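You operate a simulated robot arm through the tools that you are given. There is no shell and no other tool. Be economical: measure what you need, move in short steps, check, and stop when the job is done.

You run a simulated robot arm. Do the job below in one go: nothing can be reset, and whatever is moved stays where it is left.

## Task
Ready the new roll: post clamp to HOLD, lower bar free, brake dial to 5, brake off.
Fine: the saddle post's clamp handle goes to HOLD before the orange brake lever goes to FREE; the lower clamp bar's lever to FREE; the rest stays.

It is judged by the outcome, as a careful person would: the job done as asked, and still so three seconds after it is handed in. It fails if anything else is knocked over, pushed out of place, dropped, spilled or broken.

## Robot
A 6-joint arm with a two-finger parallel gripper, fixed in place. Base frame: the origin is at the foot of the arm, x ahead of it, y to its left, z up. Lengths are in mm, angles in degrees, forces in N, time in s.
With the tool pointing down near the work surface it reaches from about 220 to 660 mm from the base axis. Its first joint turns from -66.0 to 66.0 degrees. Payload 2.9 kg.
The tool frame sits at the grasp point between the pads (the TCP): z along the fingers, y along the line on which they close. The tips reach 30 mm beyond it. Largest opening 110 mm; finger width 20, thickness 10; the body of the gripper, 48 by 112 mm, starts 55 mm behind the TCP.
Orientation is that of the tool frame in the base frame, as a unit quaternion [x, y, z, w]. With the fingers straight down and closing along the base's y, the tool's x points along the base's -x, its y along +y and its z along -z.

## Interface
- The arm moves only by the tool nudge_tool. Its argument "moves" is a list of rows, each an object (a shift or turn left out is 0, a gripper value left out holds the last) with "linear": the shift along the tool's x, y, z in m, a list of three; "rotation": the turn, a rotation vector about the tool's x, y, z in degrees, a list of three; "fingers": the closure in counts, from 0 (fully open) to 255 (shut). In form: [{"linear": [tx, ty, tz], "rotation": [rx, ry, rz], "fingers": fingers}, ...]. A call has 1 to 8 rows; each row shifts and turns the commanded pose from where the row before left it, along the tool's axes as they then stand. Each row takes 0.2 s and may step no farther than 50 mm and 8.6 degrees from the row before; otherwise, or with a gripper value out of range, the whole call is refused. Where a pose cannot be reached the arm comes as near as it can. A force on the tool above 40 N (or 10 N above the force at the start of the call, whichever is more), or a blocked arm, ends the call early, and 0.2 s more pass. Each finger travels about 108 mm/s and halts on what it meets, pressing with about 34 N; the grip force reading is that of the motor and also rises with nothing between the fingers. The clock runs only during rows and for 0.2 s after the last one: add rows that do not move to give the fingers time. The reply holds the time, the measured pose of the TCP, the force on the tool along the base axes, the opening and the grip force, in the units named above and with some noise, with the torque about the TCP (base axes, N m) and any sound that the robot's microphone picked up.
- Cameras (640 x 400 px; columns grow to the right, rows downward): "scene" is fixed at [105.9, 466.4, 1396]; the picture's right is [-0.36, -0.93, 0.00], its down [-0.44, 0.17, -0.88] and it looks along [0.83, -0.31, -0.47] (base axes); focal length 254 px, centre (320, 200). "wrist" rides on the gripper at [72, 17, -103] in the tool frame; the picture's right is [-0.23, 0.97, 0.00], its down [-0.76, -0.18, -0.62] and it looks along [-0.61, -0.14, 0.78] (tool axes); focal length 222 px, centre (320, 200).
- camera(camera): a new picture of that camera. No time passes.
- point_at(camera, pixels): for up to 12 pixels [column, row] of the newest picture of that camera ("zoom" is the newest enlarged one), the place [x, y, z] in the base frame of the surface seen there, good to about 2 mm. No time passes.
- close_up(camera, box): a new picture of the part [left, top, right, bottom] of that camera's present view, enlarged. No time passes.
- job_done(): hands the job in; it is judged then, once.

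Work in short steps. Measure before you move; look again where a grasp or a placing could have gone wrong, and mend it. You have 80 turns and 54 pictures in all, those below and enlarged ones among them. Open the gripper and draw the arm clear of the work before you hand the job in, unless the task says otherwise; then end with one line.

The tools are called after "Call:" by a JSON object that holds its "api" and its "payload". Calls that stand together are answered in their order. nudge_tool: Moves the arm, as the interface text tells. Its arguments: {"type":"object","properties":{"moves":{"type":"array","items":{"type":"object","properties":{"linear":{"type":"array","items":{"type":"number"}},"rotation":{"type":"array","items":{"type":"number"}},"fingers":{"type":"number"}}}}},"required":["moves"]} The other tools are called the same way: camera (camera) takes a picture; point_at (camera, pixels) gives the place of the surface under pixels of a picture; close_up (camera, box) takes an enlarged picture of a part of a camera's view; job_done () hands the job in.

At the start:

```text
time_s: 0.0
tool_pos: [365.7, 127.1, 1273.5]
orientation: [0.0, 1.0, 0.0, 0.0]
ft_force: [0.1, 0.1, 0.5]
moment: [0.01, -0.01, -0.02]
gripper_width: 110.0
grasp_force: 0.1
```

scene: 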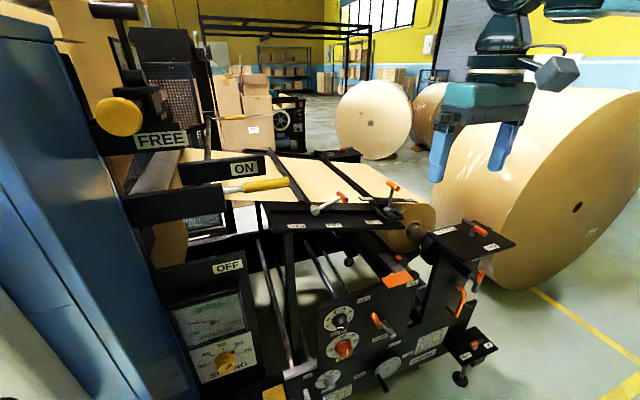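
wrist: 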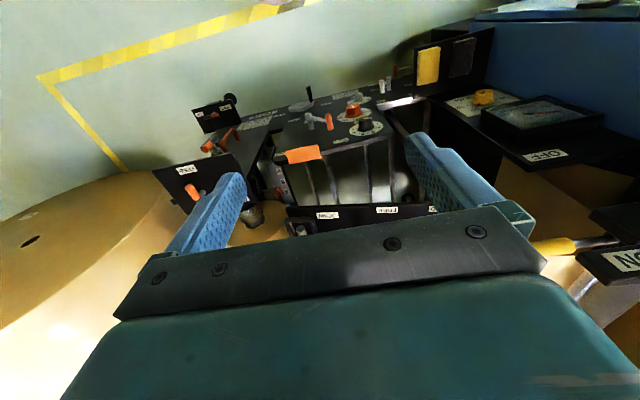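

The scene shows a machine with many levers and dials around (320..500, 200..390). I'll enlarge the parts to read the labels.

Call:
{"api": "close_up", "payload": {"camera": "scene", "box": [260, 280, 420, 400]}}

Call:
{"api": "close_up", "payload": {"camera": "scene", "box": [380, 200, 540, 300]}}

Call:
{"api": "close_up", "payload": {"camera": "scene", "box": [240, 160, 420, 280]}}

Call:
{"api": "close_up", "payload": {"camera": "scene", "box": [380, 280, 540, 400]}}

```text
3.33 times, centred on (340, 340) of scene
```

zoom: 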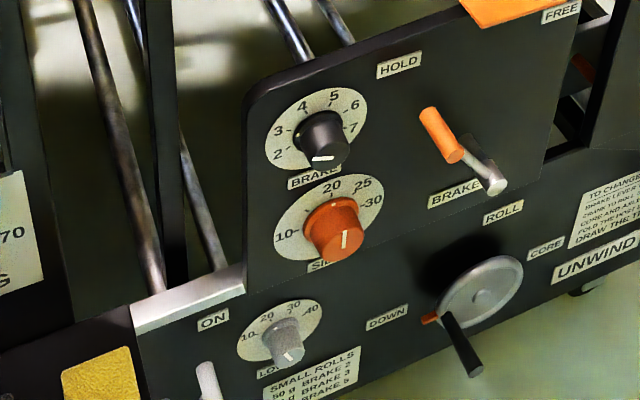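

```text
4.00 times, centred on (460, 250) of scene
```

zoom: 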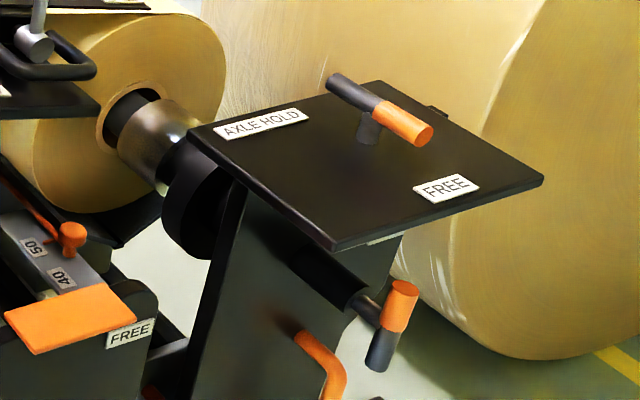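

```text
3.33 times, centred on (330, 220) of scene
```

zoom: 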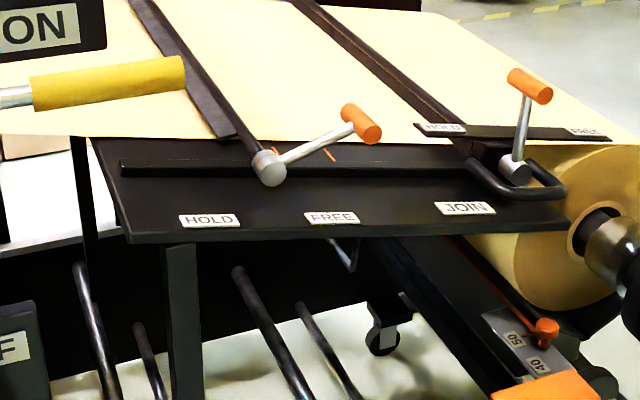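

```text
3.33 times, centred on (460, 340) of scene
```

zoom: 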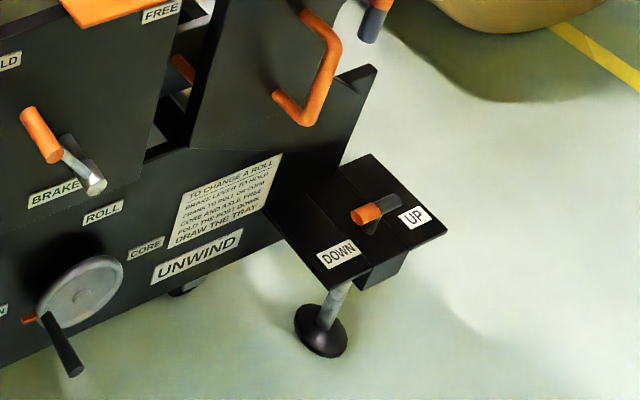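

I'll measure the main points from the scene view.

Call:
{"api": "point_at", "payload": {"camera": "scene", "pixels": [[340, 320], [345, 348], [376, 318], [386, 325], [327, 382], [387, 368], [472, 226], [485, 232], [479, 276], [316, 211], [340, 197], [391, 185]]}}

Call:
{"api": "point_at", "payload": {"camera": "scene", "pixels": [[363, 298], [397, 280], [375, 340], [400, 310], [445, 231], [491, 247], [440, 250], [515, 243], [298, 226], [334, 225], [371, 222], [395, 208]]}}

```text
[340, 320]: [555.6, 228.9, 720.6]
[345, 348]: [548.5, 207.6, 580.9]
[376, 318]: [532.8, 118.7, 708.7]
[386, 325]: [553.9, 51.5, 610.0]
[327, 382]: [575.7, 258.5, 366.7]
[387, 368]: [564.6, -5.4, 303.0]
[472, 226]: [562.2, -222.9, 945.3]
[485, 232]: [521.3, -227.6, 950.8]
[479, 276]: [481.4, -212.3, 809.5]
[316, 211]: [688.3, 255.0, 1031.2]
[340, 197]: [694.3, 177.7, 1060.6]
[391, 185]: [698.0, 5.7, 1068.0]
```

```text
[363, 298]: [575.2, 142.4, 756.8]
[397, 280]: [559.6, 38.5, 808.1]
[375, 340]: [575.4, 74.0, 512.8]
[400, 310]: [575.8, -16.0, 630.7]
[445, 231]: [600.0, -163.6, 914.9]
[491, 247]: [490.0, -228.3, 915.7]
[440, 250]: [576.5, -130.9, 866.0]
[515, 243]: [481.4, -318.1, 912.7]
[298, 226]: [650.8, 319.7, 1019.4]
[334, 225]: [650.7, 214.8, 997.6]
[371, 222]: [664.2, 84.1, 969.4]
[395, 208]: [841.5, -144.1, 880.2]
```

The front panel is at x≈575 facing me. There are two post handles near (472,226) and (479,276), so I enlarge the wrist view of the post and of the table bars.

Call:
{"api": "close_up", "payload": {"camera": "wrist", "box": [160, 80, 320, 220]}}

Call:
{"api": "close_up", "payload": {"camera": "wrist", "box": [260, 70, 440, 220]}}

```text
2.86 times, centred on (240, 150) of wrist
```

zoom: 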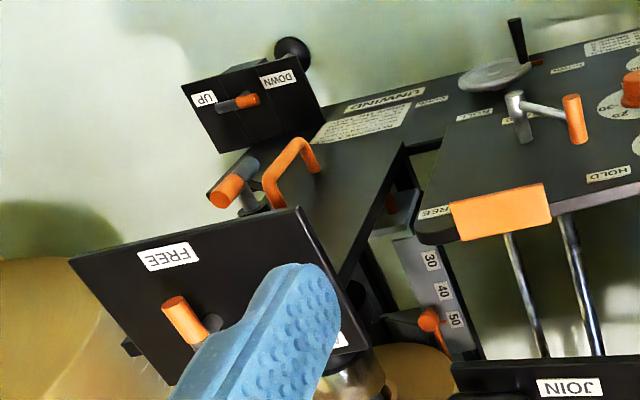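

```text
2.67 times, centred on (350, 145) of wrist
```

zoom: 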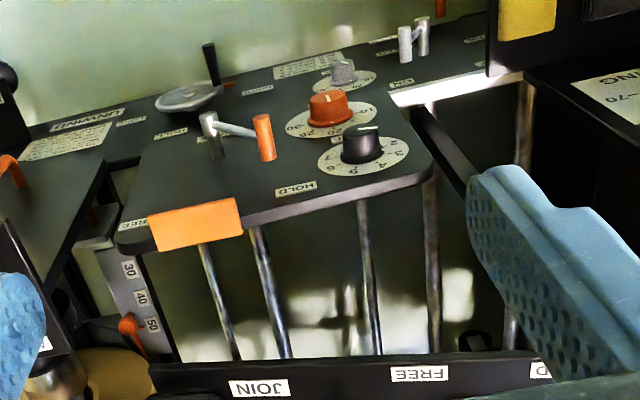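

The black dial's mark and the side handle's labels aren't readable from here. I roll the tool 180° in place at this safe height so that the camera will sit above when I point forward.

Call:
{"api": "nudge_tool", "payload": {"moves": [{"rotation": [0, 0, 8.5714]}, {"rotation": [0, 0, 8.5714]}, {"rotation": [0, 0, 8.5714]}, {"rotation": [0, 0, 8.5714]}, {"rotation": [0, 0, 8.5714]}, {"rotation": [0, 0, 8.5714]}, {"rotation": [0, 0, 8.5714]}]}}

Call:
{"api": "nudge_tool", "payload": {"moves": [{"rotation": [0, 0, 8.5714]}, {"rotation": [0, 0, 8.5714]}, {"rotation": [0, 0, 8.5714]}, {"rotation": [0, 0, 8.5714]}, {"rotation": [0, 0, 8.5714]}, {"rotation": [0, 0, 8.5714]}, {"rotation": [0, 0, 8.5714]}]}}

Call:
{"api": "nudge_tool", "payload": {"moves": [{"rotation": [0, 0, 8.5714]}, {"rotation": [0, 0, 8.5714]}, {"rotation": [0, 0, 8.5714]}, {"rotation": [0, 0, 8.5714]}, {"rotation": [0, 0, 8.5714]}, {"rotation": [0, 0, 8.5714]}, {"rotation": [0, 0, 8.5714]}]}}

```text
time_s: 1.6
tool_pos: [366.2, 127.8, 1273.1]
orientation: [0.501, 0.865, 0.0, 0.0]
ft_force: [0.1, 0.2, 0.0]
moment: [0.01, 0.01, -0.03]
gripper_width: 110.2
grasp_force: 0.0
```

```text
time_s: 3.2
tool_pos: [367.6, 129.1, 1274.7]
orientation: [0.866, 0.5, 0.0, 0.0]
ft_force: [-0.2, 0.1, -0.4]
moment: [-0.01, -0.03, 0.01]
gripper_width: 109.9
grasp_force: 0.0
```

```text
time_s: 4.8
tool_pos: [364.2, 122.5, 1253.7]
orientation: [1.0, 0.0, 0.001, -0.004]
ft_force: [0.1, 0.8, -0.3]
moment: [0.04, 0.03, 0.01]
gripper_width: 109.9
grasp_force: 0.2
out of reach, approached as far as the arm can: row 5, 6, 7
```

The roll worked, but this is at the edge of reach at that height. I descend in front of the machine (x≈320, clear of the panel at 530+).

Call:
{"api": "nudge_tool", "payload": {"moves": [{"linear": [-0.01, 0, 0.04]}, {"linear": [-0.01, 0, 0.04]}, {"linear": [-0.01, 0, 0.04]}, {"linear": [-0.01, 0, 0.04]}, {"linear": [-0.01, 0, 0.04]}]}}

Call:
{"api": "nudge_tool", "payload": {"moves": [{"rotation": [0, 8.5, 0]}, {"rotation": [0, 8.5, 0]}, {"rotation": [0, 8.5, 0]}, {"rotation": [0, 8.5, 0]}, {"rotation": [0, 8.5, 0]}, {"rotation": [0, 8.5, 0]}]}}

Call:
{"api": "camera", "payload": {"camera": "wrist"}}

```text
time_s: 6.0
tool_pos: [361.3, 127.0, 1236.3]
orientation: [1.0, 0.0, -0.001, 0.001]
ft_force: [0.1, 0.7, -0.5]
moment: [-0.01, 0.01, -0.02]
gripper_width: 110.0
grasp_force: 0.1
out of reach, approached as far as the arm can: row 1, 2, 3, 4, 5
```

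```text
time_s: 7.4
tool_pos: [372.2, 126.7, 1344.2]
orientation: [0.913, 0.006, 0.408, 0.02]
ft_force: [0.2, -0.3, 0.4]
moment: [0.0, 0.0, 0.0]
gripper_width: 110.0
grasp_force: 0.0
out of reach, approached as far as the arm can: row 1, 2, 4, 5, 6
```

```text
45 pictures are left
```

wrist: 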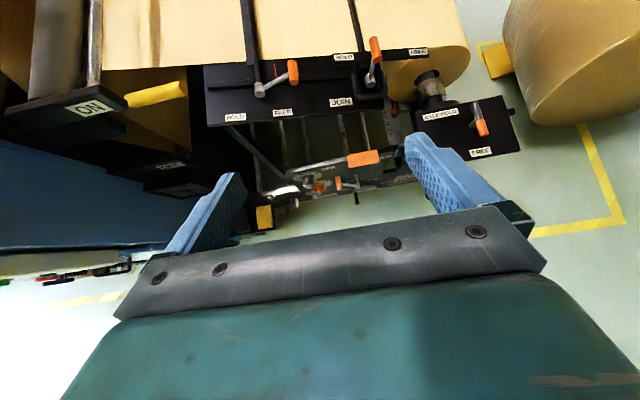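

The arm can't follow fully with this roll, but this picture reads labels well: bars at (270,90), (370,60), and post top at (480,125). I enlarge both.

Call:
{"api": "close_up", "payload": {"camera": "wrist", "box": [200, 20, 360, 140]}}

Call:
{"api": "close_up", "payload": {"camera": "wrist", "box": [330, 30, 530, 170]}}

```text
3.33 times, centred on (280, 80) of wrist
```

zoom: 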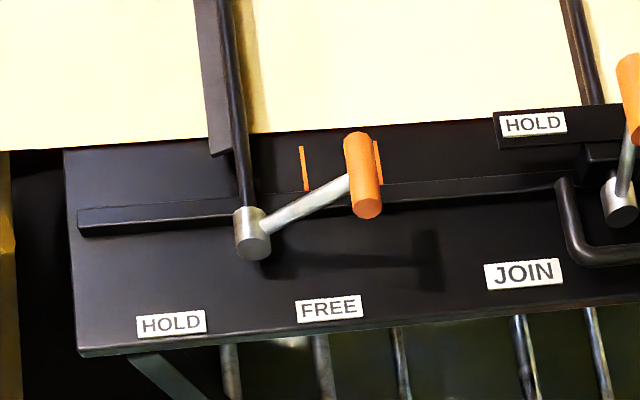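

```text
2.86 times, centred on (430, 100) of wrist
```

zoom: 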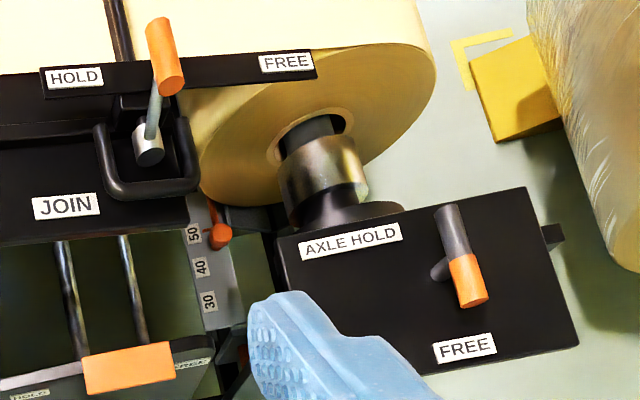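

The lower bar is the right-hand one (table slopes down toward −y), its lever pointing up between HOLD and FREE; the post's top handle points at FREE. This roll limits reach, so I roll back to the original roll (camera below).

Call:
{"api": "nudge_tool", "payload": {"moves": [{"rotation": [0, 0, -8.5714]}, {"rotation": [0, 0, -8.5714]}, {"rotation": [0, 0, -8.5714]}, {"rotation": [0, 0, -8.5714]}, {"rotation": [0, 0, -8.5714]}, {"rotation": [0, 0, -8.5714]}, {"rotation": [0, 0, -8.5714]}]}}

Call:
{"api": "nudge_tool", "payload": {"moves": [{"rotation": [0, 0, -8.5714]}, {"rotation": [0, 0, -8.5714]}, {"rotation": [0, 0, -8.5714]}, {"rotation": [0, 0, -8.5714]}, {"rotation": [0, 0, -8.5714]}, {"rotation": [0, 0, -8.5714]}, {"rotation": [0, 0, -8.5714]}]}}

Call:
{"api": "nudge_tool", "payload": {"moves": [{"rotation": [0, 0, -8.5714]}, {"rotation": [0, 0, -8.5714]}, {"rotation": [0, 0, -8.5714]}, {"rotation": [0, 0, -8.5714]}, {"rotation": [0, 0, -8.5714]}, {"rotation": [0, 0, -8.5714]}, {"rotation": [0, 0, -8.5714]}]}}

```text
time_s: 9.0
tool_pos: [370.9, 126.5, 1343.9]
orientation: [0.787, 0.462, 0.345, 0.219]
ft_force: [0.3, -0.9, -0.2]
moment: [0.01, 0.01, 0.01]
gripper_width: 110.1
grasp_force: 0.1
```

```text
time_s: 10.6
tool_pos: [371.8, 126.5, 1343.2]
orientation: [0.451, 0.793, 0.189, 0.362]
ft_force: [-0.5, -0.4, -0.6]
moment: [0.02, 0.01, 0.01]
gripper_width: 110.1
grasp_force: 0.1
```

```text
time_s: 12.2
tool_pos: [372.7, 127.1, 1344.4]
orientation: [-0.006, 0.913, -0.016, 0.408]
ft_force: [-0.5, -0.5, 0.6]
moment: [0.0, 0.01, 0.0]
gripper_width: 110.1
grasp_force: 0.1
```

Rolled back fine at (373,127,1344), tilt about 48°. I descend to about z≈985 and swing toward the post to see the side handle.

Call:
{"api": "nudge_tool", "payload": {"moves": [{"linear": [0.0369, -0.015, 0.0263]}, {"linear": [0.0369, -0.015, 0.0263]}, {"linear": [0.0369, -0.015, 0.0263]}, {"linear": [0.0369, -0.015, 0.0263]}, {"linear": [0.0369, -0.015, 0.0263]}, {"linear": [0.0369, -0.015, 0.0263]}, {"linear": [0.0369, -0.015, 0.0263]}, {"linear": [0.0369, -0.015, 0.0263]}]}}

Call:
{"api": "camera", "payload": {"camera": "wrist"}}

```text
time_s: 14.0
tool_pos: [387.6, 0.1, 1017.0]
orientation: [-0.004, 0.913, -0.015, 0.408]
ft_force: [0.1, -1.2, -0.6]
moment: [0.04, -0.02, 0.01]
gripper_width: 109.8
grasp_force: 0.0
out of reach, approached as far as the arm can: row 6, 7, 8
```

```text
42 pictures are left
```

wrist: 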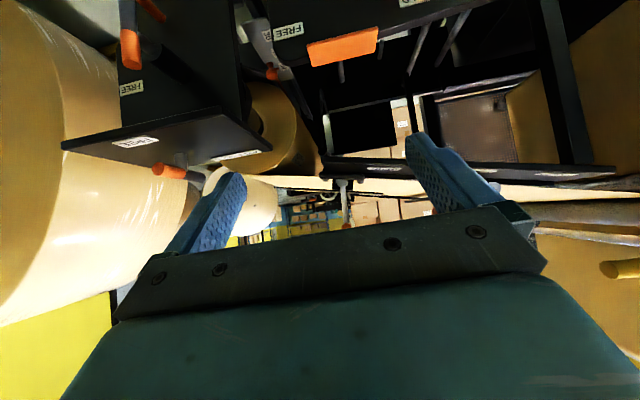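

The side handle at (130,45) has a FREE label at (131,88) on the post face. I enlarge it.

Call:
{"api": "close_up", "payload": {"camera": "wrist", "box": [60, 0, 300, 190]}}

Call:
{"api": "point_at", "payload": {"camera": "wrist", "pixels": [[130, 88], [130, 45], [124, 15], [155, 10], [135, 142], [240, 154], [165, 171], [195, 178]]}}

```text
2.11 times, centred on (180, 95) of wrist
```

zoom: 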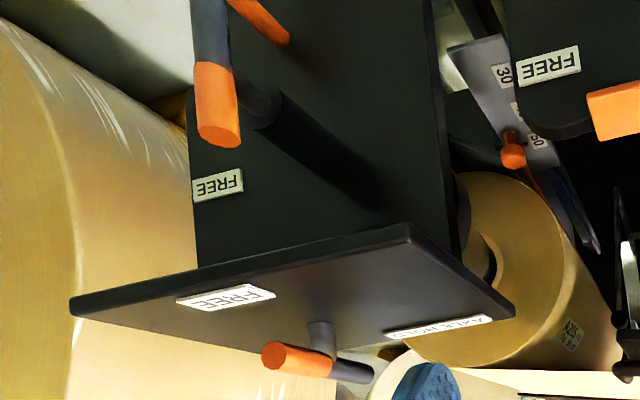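

```text
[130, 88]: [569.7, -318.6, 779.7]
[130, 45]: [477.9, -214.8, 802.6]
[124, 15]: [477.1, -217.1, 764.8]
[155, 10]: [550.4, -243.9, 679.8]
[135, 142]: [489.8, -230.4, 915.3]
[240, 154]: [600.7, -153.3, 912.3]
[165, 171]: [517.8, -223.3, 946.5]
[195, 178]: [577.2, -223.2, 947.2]
```

The side handle points up (orange at z≈803) with FREE at its right-lower; its HOLD label isn't visible yet. I level the tool and go lower to see the post face and the panel frontally.

Call:
{"api": "nudge_tool", "payload": {"moves": [{"rotation": [0, -8.4, 0], "linear": [0, 0, 0.01]}, {"rotation": [0, -8.4, 0], "linear": [0, 0, 0.01]}, {"rotation": [0, -8.4, 0], "linear": [0, 0, 0.01]}, {"rotation": [0, -8.4, 0], "linear": [0, 0, 0]}, {"rotation": [0, -8.4, 0]}]}}

Call:
{"api": "nudge_tool", "payload": {"moves": [{"linear": [0.045, 0, 0]}, {"linear": [0.045, 0, 0]}, {"linear": [0.045, 0, 0]}, {"linear": [0.045, 0, 0]}, {"linear": [0.045, 0, 0]}, {"linear": [0.045, 0, 0]}]}}

Call:
{"api": "camera", "payload": {"camera": "wrist"}}

```text
time_s: 15.2
tool_pos: [453.1, -0.0, 1006.3]
orientation: [-0.01, 0.705, -0.013, 0.709]
ft_force: [-0.2, 0.2, 0.1]
moment: [-0.02, 0.0, 0.01]
gripper_width: 109.8
grasp_force: 0.0
out of reach, approached as far as the arm can: row 1, 2, 3, 4
```

```text
time_s: 16.6
tool_pos: [463.1, -8.4, 737.8]
orientation: [-0.009, 0.706, -0.013, 0.708]
ft_force: [0.8, 0.6, -0.9]
moment: [0.02, -0.03, 0.0]
gripper_width: 109.9
grasp_force: 0.0
out of reach, approached as far as the arm can: row 4, 5
```

```text
40 pictures are left
```

wrist: 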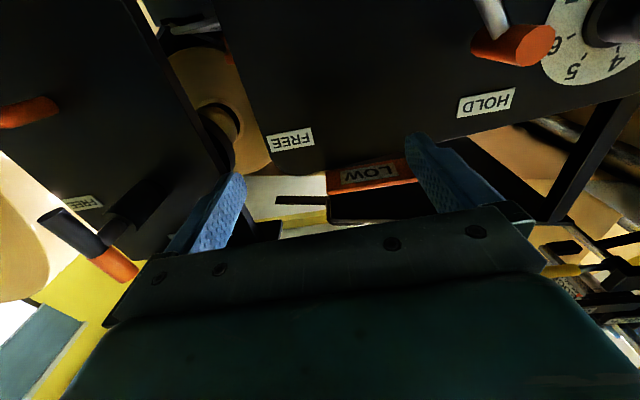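

The post's side FREE label is at (82,203); a HOLD label could be hidden behind the finger at (215,210). I shift 70 mm toward −y to uncover it.

Call:
{"api": "nudge_tool", "payload": {"moves": [{"linear": [0, -0.035, 0]}, {"linear": [0, -0.035, 0]}]}}

Call:
{"api": "camera", "payload": {"camera": "wrist"}}

```text
time_s: 17.2
tool_pos: [465.5, -78.5, 740.8]
orientation: [-0.009, 0.707, -0.015, 0.707]
ft_force: [0.1, -0.1, -0.4]
moment: [-0.04, 0.03, 0.0]
gripper_width: 109.8
grasp_force: 0.2
out of reach, approached as far as the arm can: row 2
```

```text
39 pictures are left
```

wrist: 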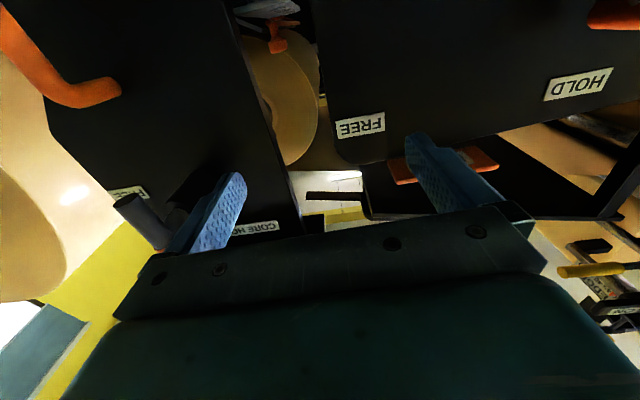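

The side handle is labelled CORE HOLD/FREE, so the saddle post's own clamp is the top handle (AXLE HOLD/FREE). Before moving left to the dial, I measure the left cabinet's position in the scene for clearance.

Call:
{"api": "camera", "payload": {"camera": "scene"}}

Call:
{"api": "point_at", "payload": {"camera": "scene", "pixels": [[225, 360], [228, 268], [265, 290], [245, 170], [268, 184], [120, 115], [270, 393], [210, 320]]}}

```text
38 pictures are left
```

scene: 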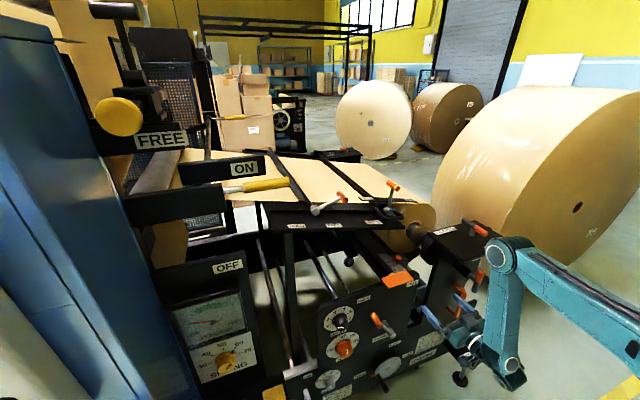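

```text
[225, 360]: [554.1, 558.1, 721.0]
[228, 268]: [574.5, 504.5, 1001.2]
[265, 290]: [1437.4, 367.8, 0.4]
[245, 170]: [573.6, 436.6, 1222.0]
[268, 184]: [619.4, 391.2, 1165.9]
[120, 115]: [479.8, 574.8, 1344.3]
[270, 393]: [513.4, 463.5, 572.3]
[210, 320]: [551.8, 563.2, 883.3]
```

The cabinet stays beyond y≈430. I cross to the dial at a raised height to keep away from the brake lever's peg.

Call:
{"api": "nudge_tool", "payload": {"moves": [{"linear": [-0.045, 0, 0]}, {"linear": [-0.045, 0.02, 0]}, {"linear": [0, 0.048, 0]}, {"linear": [0, 0.048, 0]}, {"linear": [0, 0.048, 0]}, {"linear": [0, 0.048, 0]}, {"linear": [0, 0.048, 0]}, {"linear": [0, 0.048, 0]}]}}

Call:
{"api": "nudge_tool", "payload": {"moves": [{"linear": [0.045, 0, 0]}, {"linear": [0.045, 0, 0]}]}}

Call:
{"api": "camera", "payload": {"camera": "wrist"}}

```text
time_s: 19.0
tool_pos: [508.9, 209.4, 824.0]
orientation: [-0.015, 0.707, -0.009, 0.707]
ft_force: [0.6, 0.1, -0.2]
moment: [0.03, -0.01, -0.03]
gripper_width: 109.9
grasp_force: 0.0
out of reach, approached as far as the arm can: row 6, 7, 8
```

```text
time_s: 19.6
tool_pos: [510.0, 204.8, 733.1]
orientation: [-0.012, 0.706, -0.012, 0.708]
ft_force: [0.6, -0.9, 0.3]
moment: [-0.01, 0.03, 0.02]
gripper_width: 110.1
grasp_force: 0.1
```

```text
37 pictures are left
```

wrist: 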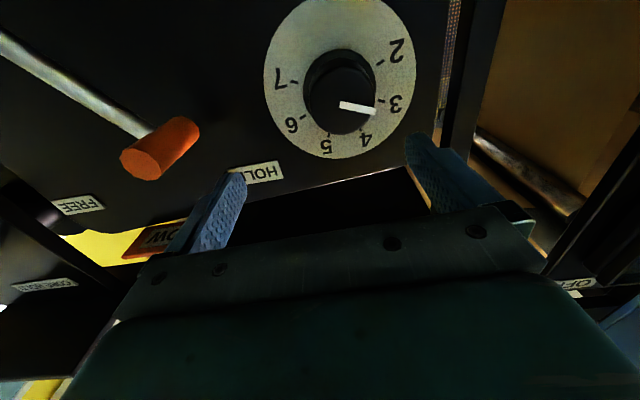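

The dial shows 2–7 and its white mark points to about 3 (mark from (340,104) to (375,110); "3" at (396,104)). I measure knob, digits and ticks.

Call:
{"api": "close_up", "payload": {"camera": "wrist", "box": [250, 0, 430, 170]}}

Call:
{"api": "point_at", "payload": {"camera": "wrist", "pixels": [[396, 48], [396, 104], [366, 139], [327, 147], [291, 125], [279, 78], [344, 105], [373, 111], [340, 90], [325, 115], [370, 90], [268, 65]]}}

```text
2.35 times, centred on (340, 85) of wrist
```

zoom: 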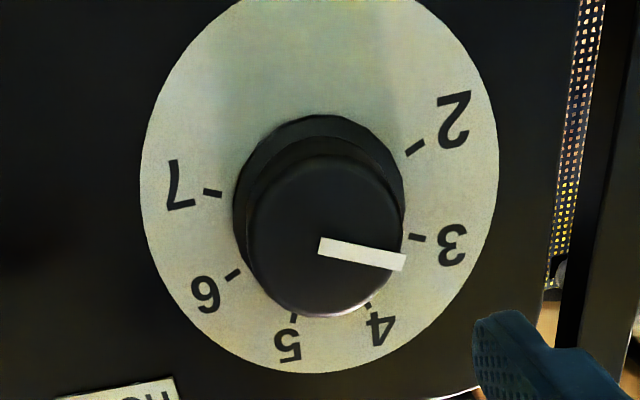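

```text
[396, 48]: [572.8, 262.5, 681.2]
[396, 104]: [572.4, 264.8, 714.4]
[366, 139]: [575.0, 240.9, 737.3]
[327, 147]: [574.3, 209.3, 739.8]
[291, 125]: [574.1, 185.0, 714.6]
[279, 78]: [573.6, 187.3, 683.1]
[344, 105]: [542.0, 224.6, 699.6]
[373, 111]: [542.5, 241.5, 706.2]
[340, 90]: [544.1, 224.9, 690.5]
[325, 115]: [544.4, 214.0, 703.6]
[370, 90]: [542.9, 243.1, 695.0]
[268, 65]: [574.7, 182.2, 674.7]
```

The dial axis is at (y 225, z 700), digits 46° apart, pointer at 3; I need +92° about the tool axis. I centre the open gripper on it, advance to straddle the knob, and close.

Call:
{"api": "nudge_tool", "payload": {"moves": [{"linear": [0.032, 0.021, 0]}, {"linear": [0, 0, 0.015]}, {"linear": [0, 0, 0.012]}]}}

```text
time_s: 20.4
tool_pos: [522.2, 199.6, 707.0]
orientation: [-0.01, 0.705, -0.012, 0.709]
ft_force: [-0.2, 0.8, -0.3]
moment: [-0.01, -0.01, -0.01]
gripper_width: 110.1
grasp_force: 0.0
out of reach, approached as far as the arm can: row 1, 2, 3
```

The arm could not reach y=225 pointing straight ahead (it stopped at y≈200), so I test whether yawing the tool toward its own azimuth frees it up.

Call:
{"api": "nudge_tool", "payload": {"moves": [{"linear": [0, 0, -0.012], "rotation": [-5, 0, 0]}, {"linear": [0, 0.01, 0], "rotation": [-5, 0, 0]}]}}

Call:
{"api": "camera", "payload": {"camera": "scene"}}

```text
time_s: 21.0
tool_pos: [510.6, 210.8, 707.9]
orientation: [-0.072, 0.704, 0.048, 0.704]
ft_force: [-1.1, 0.4, 0.2]
moment: [0.0, 0.0, 0.03]
gripper_width: 110.0
grasp_force: 0.1
```

```text
35 pictures are left
```

scene: 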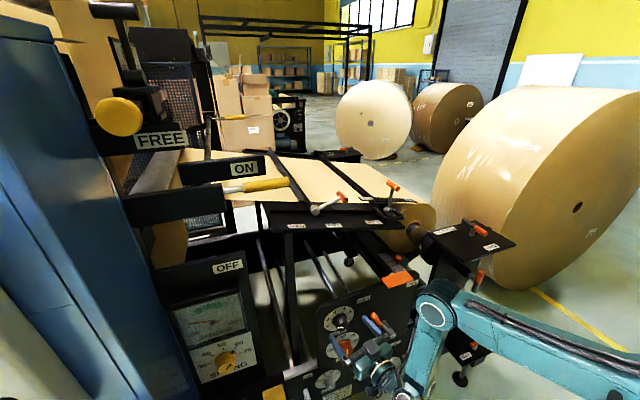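

Yawed 10° it reached (510.6, 210.8, 708). I move toward the dial axis while staying out at x≈502, then try reducing the yaw.

Call:
{"api": "nudge_tool", "payload": {"moves": [{"linear": [0.008, 0.017, -0.005]}, {"linear": [0, 0, 0]}]}}

Call:
{"api": "nudge_tool", "payload": {"moves": [{"rotation": [3, 0, 0]}, {"rotation": [2, 0, 0]}, {"rotation": [2, 0, 0]}]}}

```text
time_s: 21.6
tool_pos: [502.8, 226.1, 698.2]
orientation: [-0.071, 0.704, 0.047, 0.705]
ft_force: [-0.6, -0.1, 0.0]
moment: [0.0, 0.0, 0.0]
gripper_width: 110.0
grasp_force: 0.0
```

```text
time_s: 22.4
tool_pos: [501.9, 226.2, 697.1]
orientation: [-0.028, 0.706, 0.004, 0.708]
ft_force: [0.1, 0.6, -0.4]
moment: [-0.02, -0.02, 0.0]
gripper_width: 110.2
grasp_force: 0.0
```

Now nearly straight (yaw 2.6°) and centred at (502, 226, 697). I advance over the knob so tips reach x≈568 and close.

Call:
{"api": "nudge_tool", "payload": {"moves": [{"linear": [-0.003, -0.003, 0.013]}, {"linear": [0, 0, 0.013]}, {"linear": [0, 0, 0.01]}]}}

Call:
{"api": "nudge_tool", "payload": {"moves": [{"fingers": 255}, {"fingers": 255}, {"fingers": 255}]}}

```text
time_s: 23.2
tool_pos: [522.1, 211.8, 706.8]
orientation: [-0.028, 0.705, 0.005, 0.708]
ft_force: [0.6, -0.7, 0.1]
moment: [0.02, 0.02, 0.02]
gripper_width: 109.9
grasp_force: 0.0
out of reach, approached as far as the arm can: row 2, 3
```

```text
time_s: 23.8
tool_pos: [522.1, 222.7, 708.6]
orientation: [-0.039, 0.703, 0.018, 0.71]
ft_force: [9.2, 7.1, -7.8]
moment: [0.06, 0.11, 0.14]
gripper_width: 39.1
grasp_force: 34.1
stopped in row 3: the force on the tool passed its limit at 47 N (the readings are from after the stop); the commanded pose is now the measured one
```

Reach stopped at x≈522, so the grip is shallow and 8 mm high. I release, back off, and retry with the tool pitched down about 10°, which should give the wrist more range.

Call:
{"api": "nudge_tool", "payload": {"moves": [{"fingers": 0}, {"fingers": 0}, {"fingers": 0}, {"linear": [0, 0, -0.018]}, {"linear": [0.008, 0.003, 0], "rotation": [0, 5, 0]}, {"rotation": [0, 5, 0]}]}}

Call:
{"api": "camera", "payload": {"camera": "wrist"}}

```text
time_s: 25.2
tool_pos: [482.2, 204.0, 705.3]
orientation: [-0.04, 0.762, 0.014, 0.646]
ft_force: [-0.2, -0.3, 0.0]
moment: [0.02, -0.01, 0.0]
gripper_width: 110.0
grasp_force: 0.0
out of reach, approached as far as the arm can: row 5, 6
```

```text
34 pictures are left
```

wrist: 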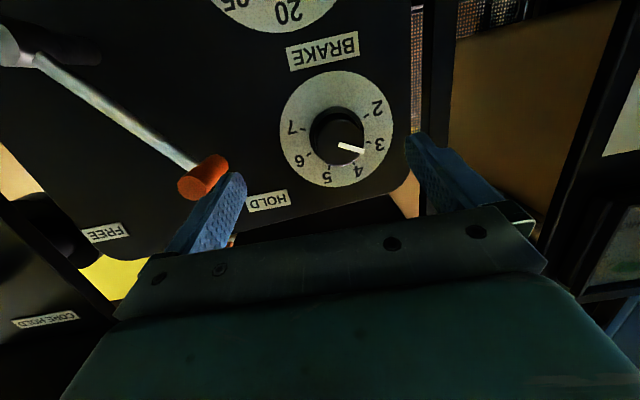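

Reach is limited when pointing straight ahead at this y, probably the base joint. I restore level pitch, yaw ~10°, and test moving forward while still clear of the knob laterally.

Call:
{"api": "nudge_tool", "payload": {"moves": [{"rotation": [0, -5, 0]}, {"rotation": [0, -5, 0]}, {"rotation": [-7, 0, 0]}, {"linear": [0.005, 0.02, 0.01]}]}}

Call:
{"api": "nudge_tool", "payload": {"moves": [{"linear": [0, -0.003, 0.012]}, {"linear": [0, -0.003, 0.012]}]}}

```text
time_s: 26.2
tool_pos: [489.1, 225.9, 699.2]
orientation: [-0.079, 0.701, 0.058, 0.706]
ft_force: [0.0, 1.1, 0.4]
moment: [-0.01, -0.01, -0.01]
gripper_width: 110.2
grasp_force: 0.0
```

```text
time_s: 26.8
tool_pos: [513.2, 225.4, 700.4]
orientation: [-0.081, 0.701, 0.058, 0.706]
ft_force: [-0.7, -0.5, 0.3]
moment: [0.01, 0.01, -0.02]
gripper_width: 109.9
grasp_force: 0.0
```

That works without a limit. Continue forward along base x to about x=536.

Call:
{"api": "nudge_tool", "payload": {"moves": [{"linear": [0, -0.0025, 0.011]}, {"linear": [0, -0.0025, 0.011]}, {"linear": [0, 0, 0]}]}}

```text
time_s: 27.6
tool_pos: [534.4, 223.0, 700.0]
orientation: [-0.081, 0.701, 0.057, 0.706]
ft_force: [-34.1, -3.0, 13.3]
moment: [-0.76, -0.48, -2.12]
gripper_width: 108.7
grasp_force: 0.0
```

The right fingertip touches the panel because of the yaw (force −34 N). I back off 10 mm, narrow the fingers to ~60 mm, and then look.

Call:
{"api": "nudge_tool", "payload": {"moves": [{"linear": [0, 0, -0.01]}, {"fingers": 116}, {"fingers": 116}, {"linear": [0, 0.002, 0.005]}]}}

Call:
{"api": "camera", "payload": {"camera": "wrist"}}

```text
time_s: 28.6
tool_pos: [530.2, 225.4, 700.8]
orientation: [-0.079, 0.701, 0.058, 0.706]
ft_force: [-0.8, 0.1, 0.1]
moment: [0.01, 0.02, 0.0]
gripper_width: 60.2
grasp_force: 0.0
```

```text
33 pictures are left
```

wrist: 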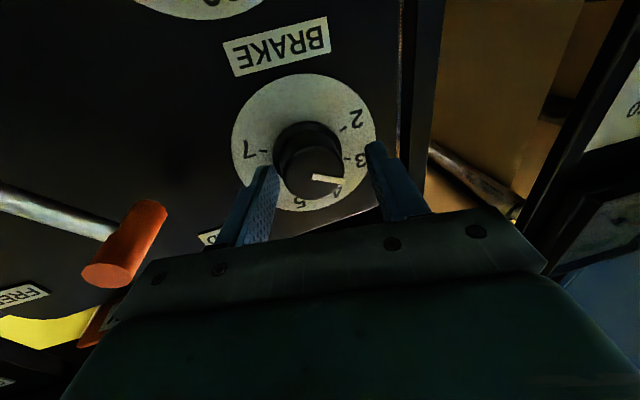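

Fingers straddle the knob symmetrically (pads at (265,190) and (385,170)). I close and check the force.

Call:
{"api": "nudge_tool", "payload": {"moves": [{"fingers": 200}, {"fingers": 200}, {"fingers": 200}]}}

```text
time_s: 29.4
tool_pos: [533.0, 219.5, 700.8]
orientation: [-0.074, 0.701, 0.053, 0.707]
ft_force: [3.4, -31.4, 4.4]
moment: [-0.01, 0.23, -1.32]
gripper_width: 42.5
grasp_force: 44.6
```

Grip is on (42.5 mm) with a sideways load of −31 N from slight off-centring. I relieve it by shifting 5 mm toward −y.

Call:
{"api": "nudge_tool", "payload": {"moves": [{"linear": [0, -0.004, 0.001]}, {"linear": [0, -0.002, 0]}]}}

```text
time_s: 30.0
tool_pos: [532.4, 220.2, 700.6]
orientation: [-0.08, 0.701, 0.058, 0.707]
ft_force: [-18.4, -12.9, 10.3]
moment: [0.05, -1.03, -1.94]
gripper_width: 42.5
grasp_force: 44.7
```

Load dropped to −13 N sideways. I start rolling clockwise (+z) in steps.

Call:
{"api": "nudge_tool", "payload": {"moves": [{"rotation": [0, 0, 6], "linear": [0, 0, -0.001]}, {"rotation": [0, 0, 6]}, {"rotation": [0, 0, 6]}, {"rotation": [0, 0, 6]}]}}

```text
time_s: 31.0
tool_pos: [531.1, 218.6, 700.8]
orientation: [0.07, 0.703, 0.203, 0.678]
ft_force: [-1.5, -7.5, -5.7]
moment: [-0.06, -0.63, -1.26]
gripper_width: 42.2
grasp_force: 45.4
```

Call:
{"api": "nudge_tool", "payload": {"moves": [{"rotation": [0, 0, 7]}, {"rotation": [0, 0, 7]}, {"rotation": [0, 0, 7]}, {"rotation": [0, 0, 7]}, {"rotation": [0, 0, 7]}]}}

Call:
{"api": "camera", "payload": {"camera": "wrist"}}

```text
time_s: 32.2
tool_pos: [530.1, 218.9, 700.8]
orientation: [0.276, 0.65, 0.399, 0.585]
ft_force: [0.0, -7.7, -14.9]
moment: [-0.1, 0.17, -0.61]
gripper_width: 40.7
grasp_force: 45.4
```

```text
32 pictures are left
```

wrist: 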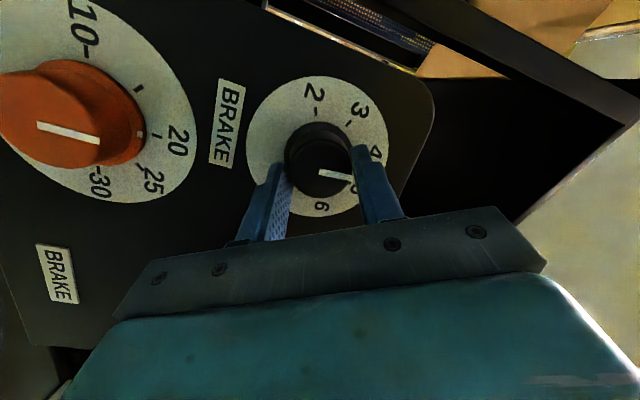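

The knob turns with the fingers; I measure the pointer ends (320,174) and (349,177).

Call:
{"api": "close_up", "payload": {"camera": "wrist", "box": [240, 70, 400, 220]}}

Call:
{"api": "point_at", "payload": {"camera": "wrist", "pixels": [[322, 173], [347, 178], [313, 92], [360, 108], [376, 152], [320, 206]]}}

```text
2.67 times, centred on (320, 145) of wrist
```

zoom: 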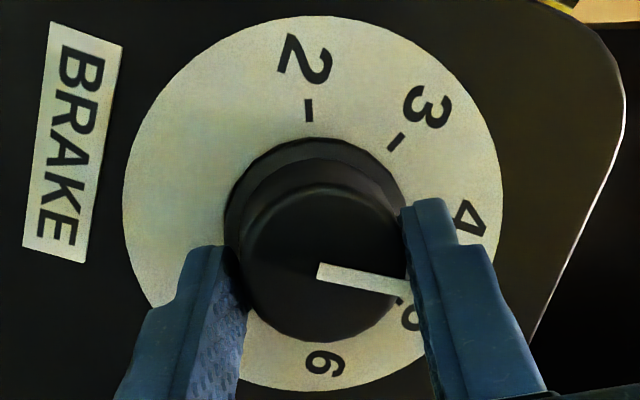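

```text
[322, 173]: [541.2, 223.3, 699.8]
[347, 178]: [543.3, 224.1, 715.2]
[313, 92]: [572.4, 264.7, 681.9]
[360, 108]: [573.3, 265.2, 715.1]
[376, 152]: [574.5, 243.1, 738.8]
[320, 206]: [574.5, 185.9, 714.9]
```

Pointer is near +3° (between 4 at +23° and 5 at −23°). I roll 24° more.

Call:
{"api": "nudge_tool", "payload": {"moves": [{"rotation": [0, 0, 6]}, {"rotation": [0, 0, 6]}, {"rotation": [0, 0, 6]}, {"rotation": [0, 0, 6]}]}}

Call:
{"api": "close_up", "payload": {"camera": "wrist", "box": [240, 70, 400, 220]}}

```text
time_s: 33.2
tool_pos: [531.5, 218.3, 699.3]
orientation: [0.406, 0.579, 0.511, 0.488]
ft_force: [1.1, -7.2, -23.2]
moment: [-0.11, 0.08, -0.33]
gripper_width: 40.1
grasp_force: 45.1
```

```text
2.67 times, centred on (320, 145) of wrist
```

zoom: 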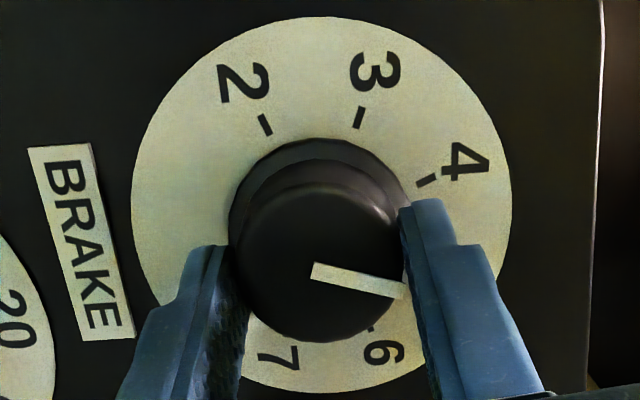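

I measure pointer and ticks here.

Call:
{"api": "point_at", "payload": {"camera": "zoom", "pixels": [[316, 271], [335, 276], [360, 281], [380, 286], [400, 291], [265, 124], [358, 118], [427, 181], [369, 327], [264, 200], [390, 230], [300, 335]]}}

```text
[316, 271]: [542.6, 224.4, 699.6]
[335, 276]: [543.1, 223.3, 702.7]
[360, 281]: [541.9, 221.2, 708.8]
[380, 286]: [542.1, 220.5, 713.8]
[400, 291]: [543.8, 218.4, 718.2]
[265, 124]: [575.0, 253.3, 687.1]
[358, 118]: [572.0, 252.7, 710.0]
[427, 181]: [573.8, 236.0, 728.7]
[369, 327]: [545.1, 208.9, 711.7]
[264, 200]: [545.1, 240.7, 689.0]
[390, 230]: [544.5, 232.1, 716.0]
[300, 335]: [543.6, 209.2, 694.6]
```

Pointer is at −18°; the 5 tick lies at −23°. I roll 5° more, release, back off slightly and check.

Call:
{"api": "nudge_tool", "payload": {"moves": [{"rotation": [0, 0, 5]}, {"rotation": [0, 0, 0]}, {"fingers": 116}, {"fingers": 116}]}}

Call:
{"api": "nudge_tool", "payload": {"moves": [{"linear": [0, 0, -0.02]}, {"linear": [0, 0, -0.02]}]}}

Call:
{"api": "close_up", "payload": {"camera": "wrist", "box": [240, 70, 400, 220]}}

```text
time_s: 34.2
tool_pos: [532.1, 219.2, 702.1]
orientation: [0.429, 0.559, 0.533, 0.468]
ft_force: [-0.4, 0.3, -0.1]
moment: [0.0, 0.03, 0.02]
gripper_width: 59.8
grasp_force: 0.0
```

```text
time_s: 34.8
tool_pos: [492.4, 211.9, 700.9]
orientation: [0.429, 0.56, 0.533, 0.467]
ft_force: [0.0, 0.7, 0.7]
moment: [0.02, 0.0, -0.01]
gripper_width: 59.8
grasp_force: 0.1
```

```text
2.67 times, centred on (320, 145) of wrist
```

zoom: 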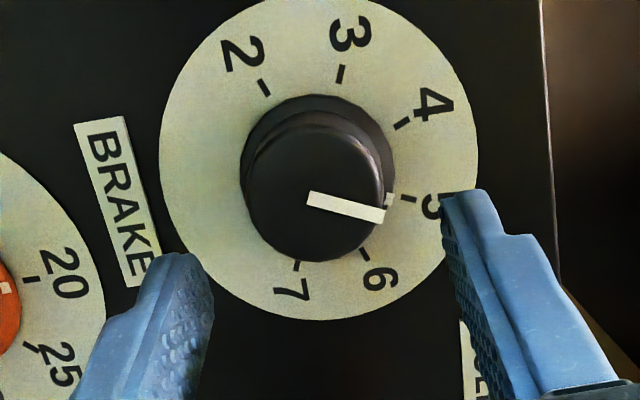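

Call:
{"api": "point_at", "payload": {"camera": "zoom", "pixels": [[312, 199], [330, 203], [350, 208], [380, 215], [264, 88], [341, 74], [402, 124], [410, 199], [365, 255], [296, 266]]}}

```text
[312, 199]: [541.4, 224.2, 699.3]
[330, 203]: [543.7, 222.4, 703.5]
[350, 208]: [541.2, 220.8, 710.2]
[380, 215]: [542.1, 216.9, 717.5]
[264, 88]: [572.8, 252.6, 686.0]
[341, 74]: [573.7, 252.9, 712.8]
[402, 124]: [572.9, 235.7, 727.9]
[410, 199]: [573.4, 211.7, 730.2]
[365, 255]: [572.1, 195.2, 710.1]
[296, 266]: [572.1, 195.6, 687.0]
```

The dial now reads 5 (pointer −21.9°, tick −22.4°). Next is the post top handle; I unroll, open, and rise.

Call:
{"api": "nudge_tool", "payload": {"moves": [{"rotation": [0, 0, -8.6]}, {"rotation": [0, 0, -8.6]}, {"rotation": [0, 0, -8.6]}, {"rotation": [0, 0, -8.6]}, {"rotation": [0, 0, -8.6]}, {"rotation": [0, 0, -8.6]}, {"rotation": [0, 0, -8.6]}, {"rotation": [0, 0, -8.6]}]}}

Call:
{"api": "nudge_tool", "payload": {"moves": [{"rotation": [0, 0, -8.6]}, {"rotation": [0, 0, -8.6]}, {"linear": [-0.045, 0, 0]}, {"linear": [-0.045, 0, 0]}, {"linear": [-0.045, -0.01, 0]}, {"linear": [-0.045, -0.02, 0]}, {"linear": [-0.04, -0.03, 0]}]}}

```text
time_s: 36.6
tool_pos: [492.3, 212.0, 699.7]
orientation: [0.038, 0.704, 0.175, 0.687]
ft_force: [0.3, -0.5, 0.6]
moment: [-0.01, 0.04, 0.0]
gripper_width: 59.7
grasp_force: 0.1
```

```text
time_s: 38.2
tool_pos: [503.6, 152.9, 921.4]
orientation: [-0.068, 0.702, 0.071, 0.705]
ft_force: [-0.7, 0.1, 0.0]
moment: [0.05, -0.02, -0.01]
gripper_width: 59.9
grasp_force: 0.0
```

At (504,153,921). I pitch the tool down to vertical and square its roll.

Call:
{"api": "nudge_tool", "payload": {"moves": [{"rotation": [0, 8.5, 0]}, {"rotation": [0, 8.5, 0]}, {"rotation": [0, 8.5, 0]}, {"rotation": [0, 8.5, 0]}, {"rotation": [0, 8.5, 0]}, {"rotation": [0, 8.5, 0]}, {"rotation": [0, 8.5, 0]}, {"rotation": [0, 8.5, 0]}]}}

Call:
{"api": "nudge_tool", "payload": {"moves": [{"rotation": [0, 8.5, 0]}, {"rotation": [0, 8.5, 0]}, {"rotation": [0, 4.9, 0], "fingers": 0}, {"rotation": [0, 0, 6]}, {"rotation": [0, 0, 5.3]}, {"linear": [0, -0.01, -0.045]}, {"linear": [0, -0.01, -0.045]}, {"linear": [0, -0.01, -0.045]}]}}

```text
time_s: 40.0
tool_pos: [332.2, 135.5, 766.1]
orientation: [-0.139, 0.911, 0.121, 0.369]
ft_force: [0.7, -1.0, -0.9]
moment: [0.03, -0.07, 0.01]
gripper_width: 59.9
grasp_force: 0.1
out of reach, approached as far as the arm can: row 2, 3, 4, 5, 6, 7, 8
```

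```text
time_s: 41.8
tool_pos: [345.4, 82.4, 860.9]
orientation: [-0.059, 0.958, 0.129, 0.247]
ft_force: [0.3, 0.4, -0.4]
moment: [0.0, 0.02, 0.0]
gripper_width: 109.9
grasp_force: 0.0
out of reach, approached as far as the arm can: row 1, 6, 7, 8
```

The arm deviated while pitching: it's now at (345,82,861), tilted. I look at the scene to understand the arm's configuration.

Call:
{"api": "camera", "payload": {"camera": "scene"}}

```text
28 pictures are left
```

scene: 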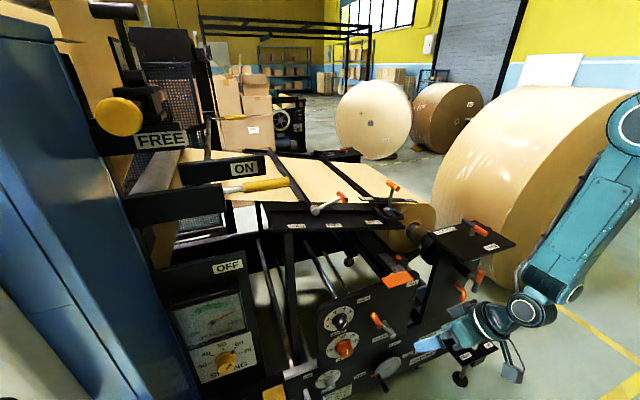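

The arm is folded with the wrist near an inner limit. I lift up and forward to a roomier place before squaring the tool.

Call:
{"api": "nudge_tool", "payload": {"moves": [{"linear": [-0.035, 0.007, -0.031]}, {"linear": [-0.035, 0.007, -0.031]}, {"linear": [-0.035, 0.007, -0.031]}, {"linear": [-0.035, 0.007, -0.031]}]}}

```text
time_s: 42.8
tool_pos: [404.1, 80.4, 1039.9]
orientation: [-0.058, 0.958, 0.129, 0.249]
ft_force: [0.6, -0.1, -0.8]
moment: [0.02, 0.01, 0.01]
gripper_width: 110.1
grasp_force: 0.1
```

Reached (404,80,1040). The remaining turn to vertical is the rotation vector (15, 29, 6.8)°; I apply it in four rows.

Call:
{"api": "nudge_tool", "payload": {"moves": [{"rotation": [3.75, 7.25, 1.7]}, {"rotation": [3.75, 7.25, 1.7]}, {"rotation": [3.75, 7.25, 1.7]}, {"rotation": [3.75, 7.25, 1.7]}]}}

```text
time_s: 43.8
tool_pos: [404.8, 81.1, 1040.0]
orientation: [0.001, 1.0, -0.001, -0.001]
ft_force: [0.4, 0.7, -0.1]
moment: [0.02, 0.0, -0.03]
gripper_width: 110.1
grasp_force: 0.1
```

Vertical now. I go over the post handle at (548, −223), staying at z=1040.

Call:
{"api": "nudge_tool", "payload": {"moves": [{"linear": [-0.02, -0.0434, 0]}, {"linear": [-0.02, -0.0434, 0]}, {"linear": [-0.02, -0.0434, 0]}, {"linear": [-0.02, -0.0434, 0]}, {"linear": [-0.02, -0.0434, 0]}, {"linear": [-0.02, -0.0434, 0]}, {"linear": [-0.02, -0.0434, 0]}]}}

Call:
{"api": "camera", "payload": {"camera": "wrist"}}

```text
time_s: 45.4
tool_pos: [545.1, -222.6, 1039.7]
orientation: [0.0, 1.0, 0.0, 0.0]
ft_force: [-0.3, -0.5, -0.2]
moment: [0.02, 0.02, 0.03]
gripper_width: 110.1
grasp_force: 0.1
```

```text
27 pictures are left
```

wrist: 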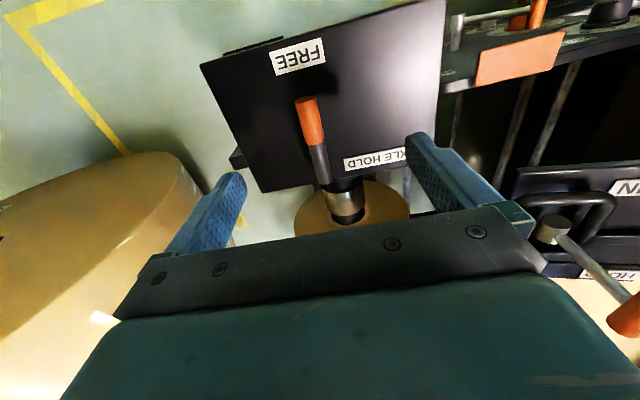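

I measure the handle bar, its stub, and the labels.

Call:
{"api": "close_up", "payload": {"camera": "wrist", "box": [220, 20, 440, 220]}}

Call:
{"api": "point_at", "payload": {"camera": "wrist", "pixels": [[304, 99], [311, 120], [315, 140], [319, 160], [322, 182], [298, 57], [372, 161], [405, 156], [337, 184], [345, 183], [330, 140]]}}

```text
2.00 times, centred on (330, 120) of wrist
```

zoom: 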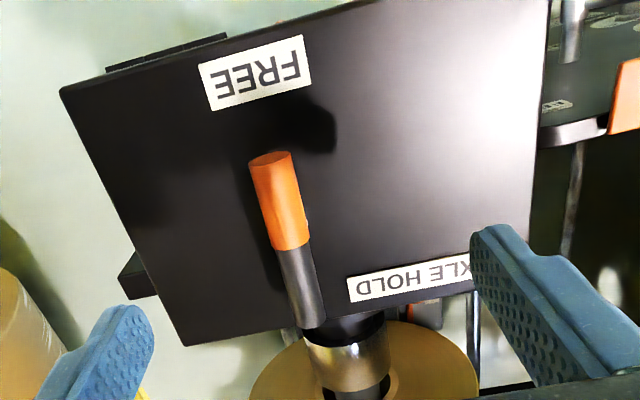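

```text
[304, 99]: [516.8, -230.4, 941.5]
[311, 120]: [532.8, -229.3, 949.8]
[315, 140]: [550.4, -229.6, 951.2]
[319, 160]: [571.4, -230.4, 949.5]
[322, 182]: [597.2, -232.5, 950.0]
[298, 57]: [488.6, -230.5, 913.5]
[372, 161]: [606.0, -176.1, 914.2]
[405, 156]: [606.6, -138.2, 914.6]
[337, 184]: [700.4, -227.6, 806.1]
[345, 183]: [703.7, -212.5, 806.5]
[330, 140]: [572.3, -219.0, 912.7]
```

The bar lies along x from 517 to 598 at y≈−230, top z≈951, pivot about (557, −230). I centre on it, descend to z≈952 (tips 8 mm above the plate), and close.

Call:
{"api": "nudge_tool", "payload": {"moves": [{"linear": [-0.012, -0.0075, 0.03]}, {"linear": [0, 0, 0.03]}, {"linear": [0, 0, 0.028]}, {"fingers": 127}, {"fingers": 127}]}}

Call:
{"api": "nudge_tool", "payload": {"moves": [{"fingers": 230}, {"fingers": 230}, {"fingers": 230}]}}

```text
time_s: 46.6
tool_pos: [555.3, -229.6, 951.2]
orientation: [0.001, 1.0, -0.001, -0.001]
ft_force: [0.5, 1.1, 0.1]
moment: [-0.03, 0.01, 0.0]
gripper_width: 55.1
grasp_force: 0.0
```

```text
time_s: 47.4
tool_pos: [555.4, -230.8, 950.4]
orientation: [0.001, 1.0, -0.001, -0.001]
ft_force: [0.5, -2.6, -2.9]
moment: [-0.04, -0.08, -0.02]
gripper_width: 18.7
grasp_force: 44.7
```

The bar is gripped (18.7 mm) with little load. I turn clockwise from above (+z tool), toward AXLE HOLD, watching torque and sound.

Call:
{"api": "nudge_tool", "payload": {"moves": [{"rotation": [0, 0, 7]}, {"rotation": [0, 0, 7]}, {"rotation": [0, 0, 7]}, {"rotation": [0, 0, 7]}]}}

Call:
{"api": "nudge_tool", "payload": {"moves": [{"rotation": [0, 0, 7]}, {"rotation": [0, 0, 7]}, {"rotation": [0, 0, 7]}, {"rotation": [0, 0, 7]}]}}

```text
time_s: 48.4
tool_pos: [556.5, -226.8, 950.7]
orientation: [0.242, 0.97, 0.001, -0.001]
ft_force: [9.8, 10.0, -3.0]
moment: [0.67, 0.74, 0.09]
gripper_width: 18.6
grasp_force: 44.7
```

```text
time_s: 49.4
tool_pos: [556.5, -228.7, 952.9]
orientation: [0.468, 0.884, 0.001, 0.002]
ft_force: [25.2, 12.4, -5.0]
moment: [0.62, 0.17, 0.15]
gripper_width: 18.4
grasp_force: 45.2
```

It turned 56°, with a +x side load of 25 N; I follow it by 3 mm and keep turning.

Call:
{"api": "nudge_tool", "payload": {"moves": [{"rotation": [0, 0, 6], "linear": [0, 0.003, 0]}, {"rotation": [0, 0, 7]}, {"rotation": [0, 0, 7]}, {"rotation": [0, 0, 7]}]}}

Call:
{"api": "camera", "payload": {"camera": "scene"}}

Call:
{"api": "camera", "payload": {"camera": "wrist"}}

```text
time_s: 50.4
tool_pos: [558.6, -227.0, 951.6]
orientation: [0.663, 0.748, 0.0, 0.001]
ft_force: [23.8, 9.9, 0.2]
moment: [0.78, -0.08, 0.14]
gripper_width: 18.5
grasp_force: 45.1
```

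```text
25 pictures are left
```

scene: 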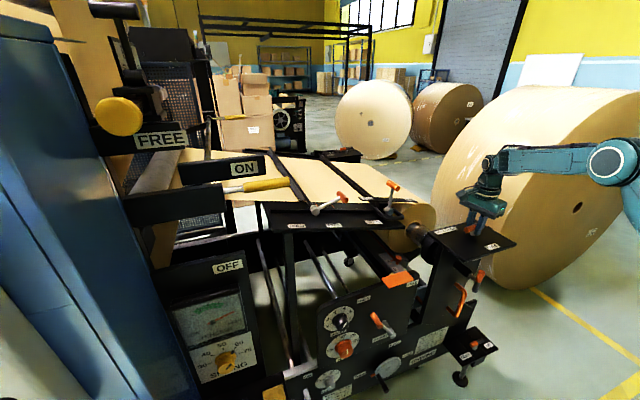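

```text
24 pictures are left
```

wrist: 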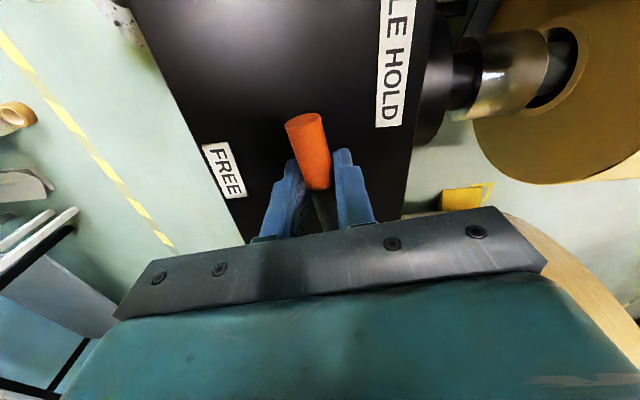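

Orange now points +y (83°); the AXLE HOLD label is still further clockwise at (395,60). I keep turning in small steps to find the stop.

Call:
{"api": "nudge_tool", "payload": {"moves": [{"rotation": [0, 0, 7]}, {"rotation": [0, 0, 7]}]}}

Call:
{"api": "nudge_tool", "payload": {"moves": [{"rotation": [0, 0, 7]}, {"rotation": [0, 0, 7]}]}}

```text
time_s: 51.0
tool_pos: [559.2, -227.3, 951.8]
orientation: [0.748, 0.664, 0.001, 0.002]
ft_force: [25.9, 7.3, 0.6]
moment: [0.05, -0.22, 1.2]
gripper_width: 20.1
grasp_force: 45.1
```

```text
time_s: 51.6
tool_pos: [559.4, -226.6, 951.5]
orientation: [0.823, 0.569, 0.001, 0.001]
ft_force: [22.1, 10.3, 0.8]
moment: [-0.02, -0.24, 1.92]
gripper_width: 26.0
grasp_force: 44.8
```

Torque rose to 1.9 N·m and the grip widened to 26 mm: the handle is against its stop at about 90°. I open the fingers, then lift and check.

Call:
{"api": "nudge_tool", "payload": {"moves": [{"fingers": 127}, {"fingers": 127}, {"linear": [0, 0, -0.04]}, {"linear": [0, 0, -0.045]}]}}

Call:
{"api": "camera", "payload": {"camera": "wrist"}}

```text
time_s: 52.6
tool_pos: [559.3, -228.4, 1036.9]
orientation: [0.825, 0.565, -0.002, 0.0]
ft_force: [-0.2, -0.2, 0.3]
moment: [-0.01, 0.01, -0.02]
gripper_width: 55.0
grasp_force: 0.1
```

```text
23 pictures are left
```

wrist: 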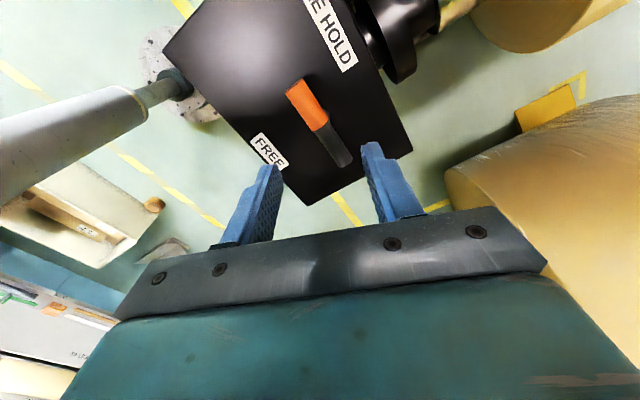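

Call:
{"api": "point_at", "payload": {"camera": "wrist", "pixels": [[299, 92], [308, 108], [319, 126], [332, 145], [346, 162], [336, 35]]}}

```text
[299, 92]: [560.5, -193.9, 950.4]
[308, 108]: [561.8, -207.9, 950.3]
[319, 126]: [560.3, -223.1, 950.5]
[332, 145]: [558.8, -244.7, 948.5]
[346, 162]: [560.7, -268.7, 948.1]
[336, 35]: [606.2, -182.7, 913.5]
```

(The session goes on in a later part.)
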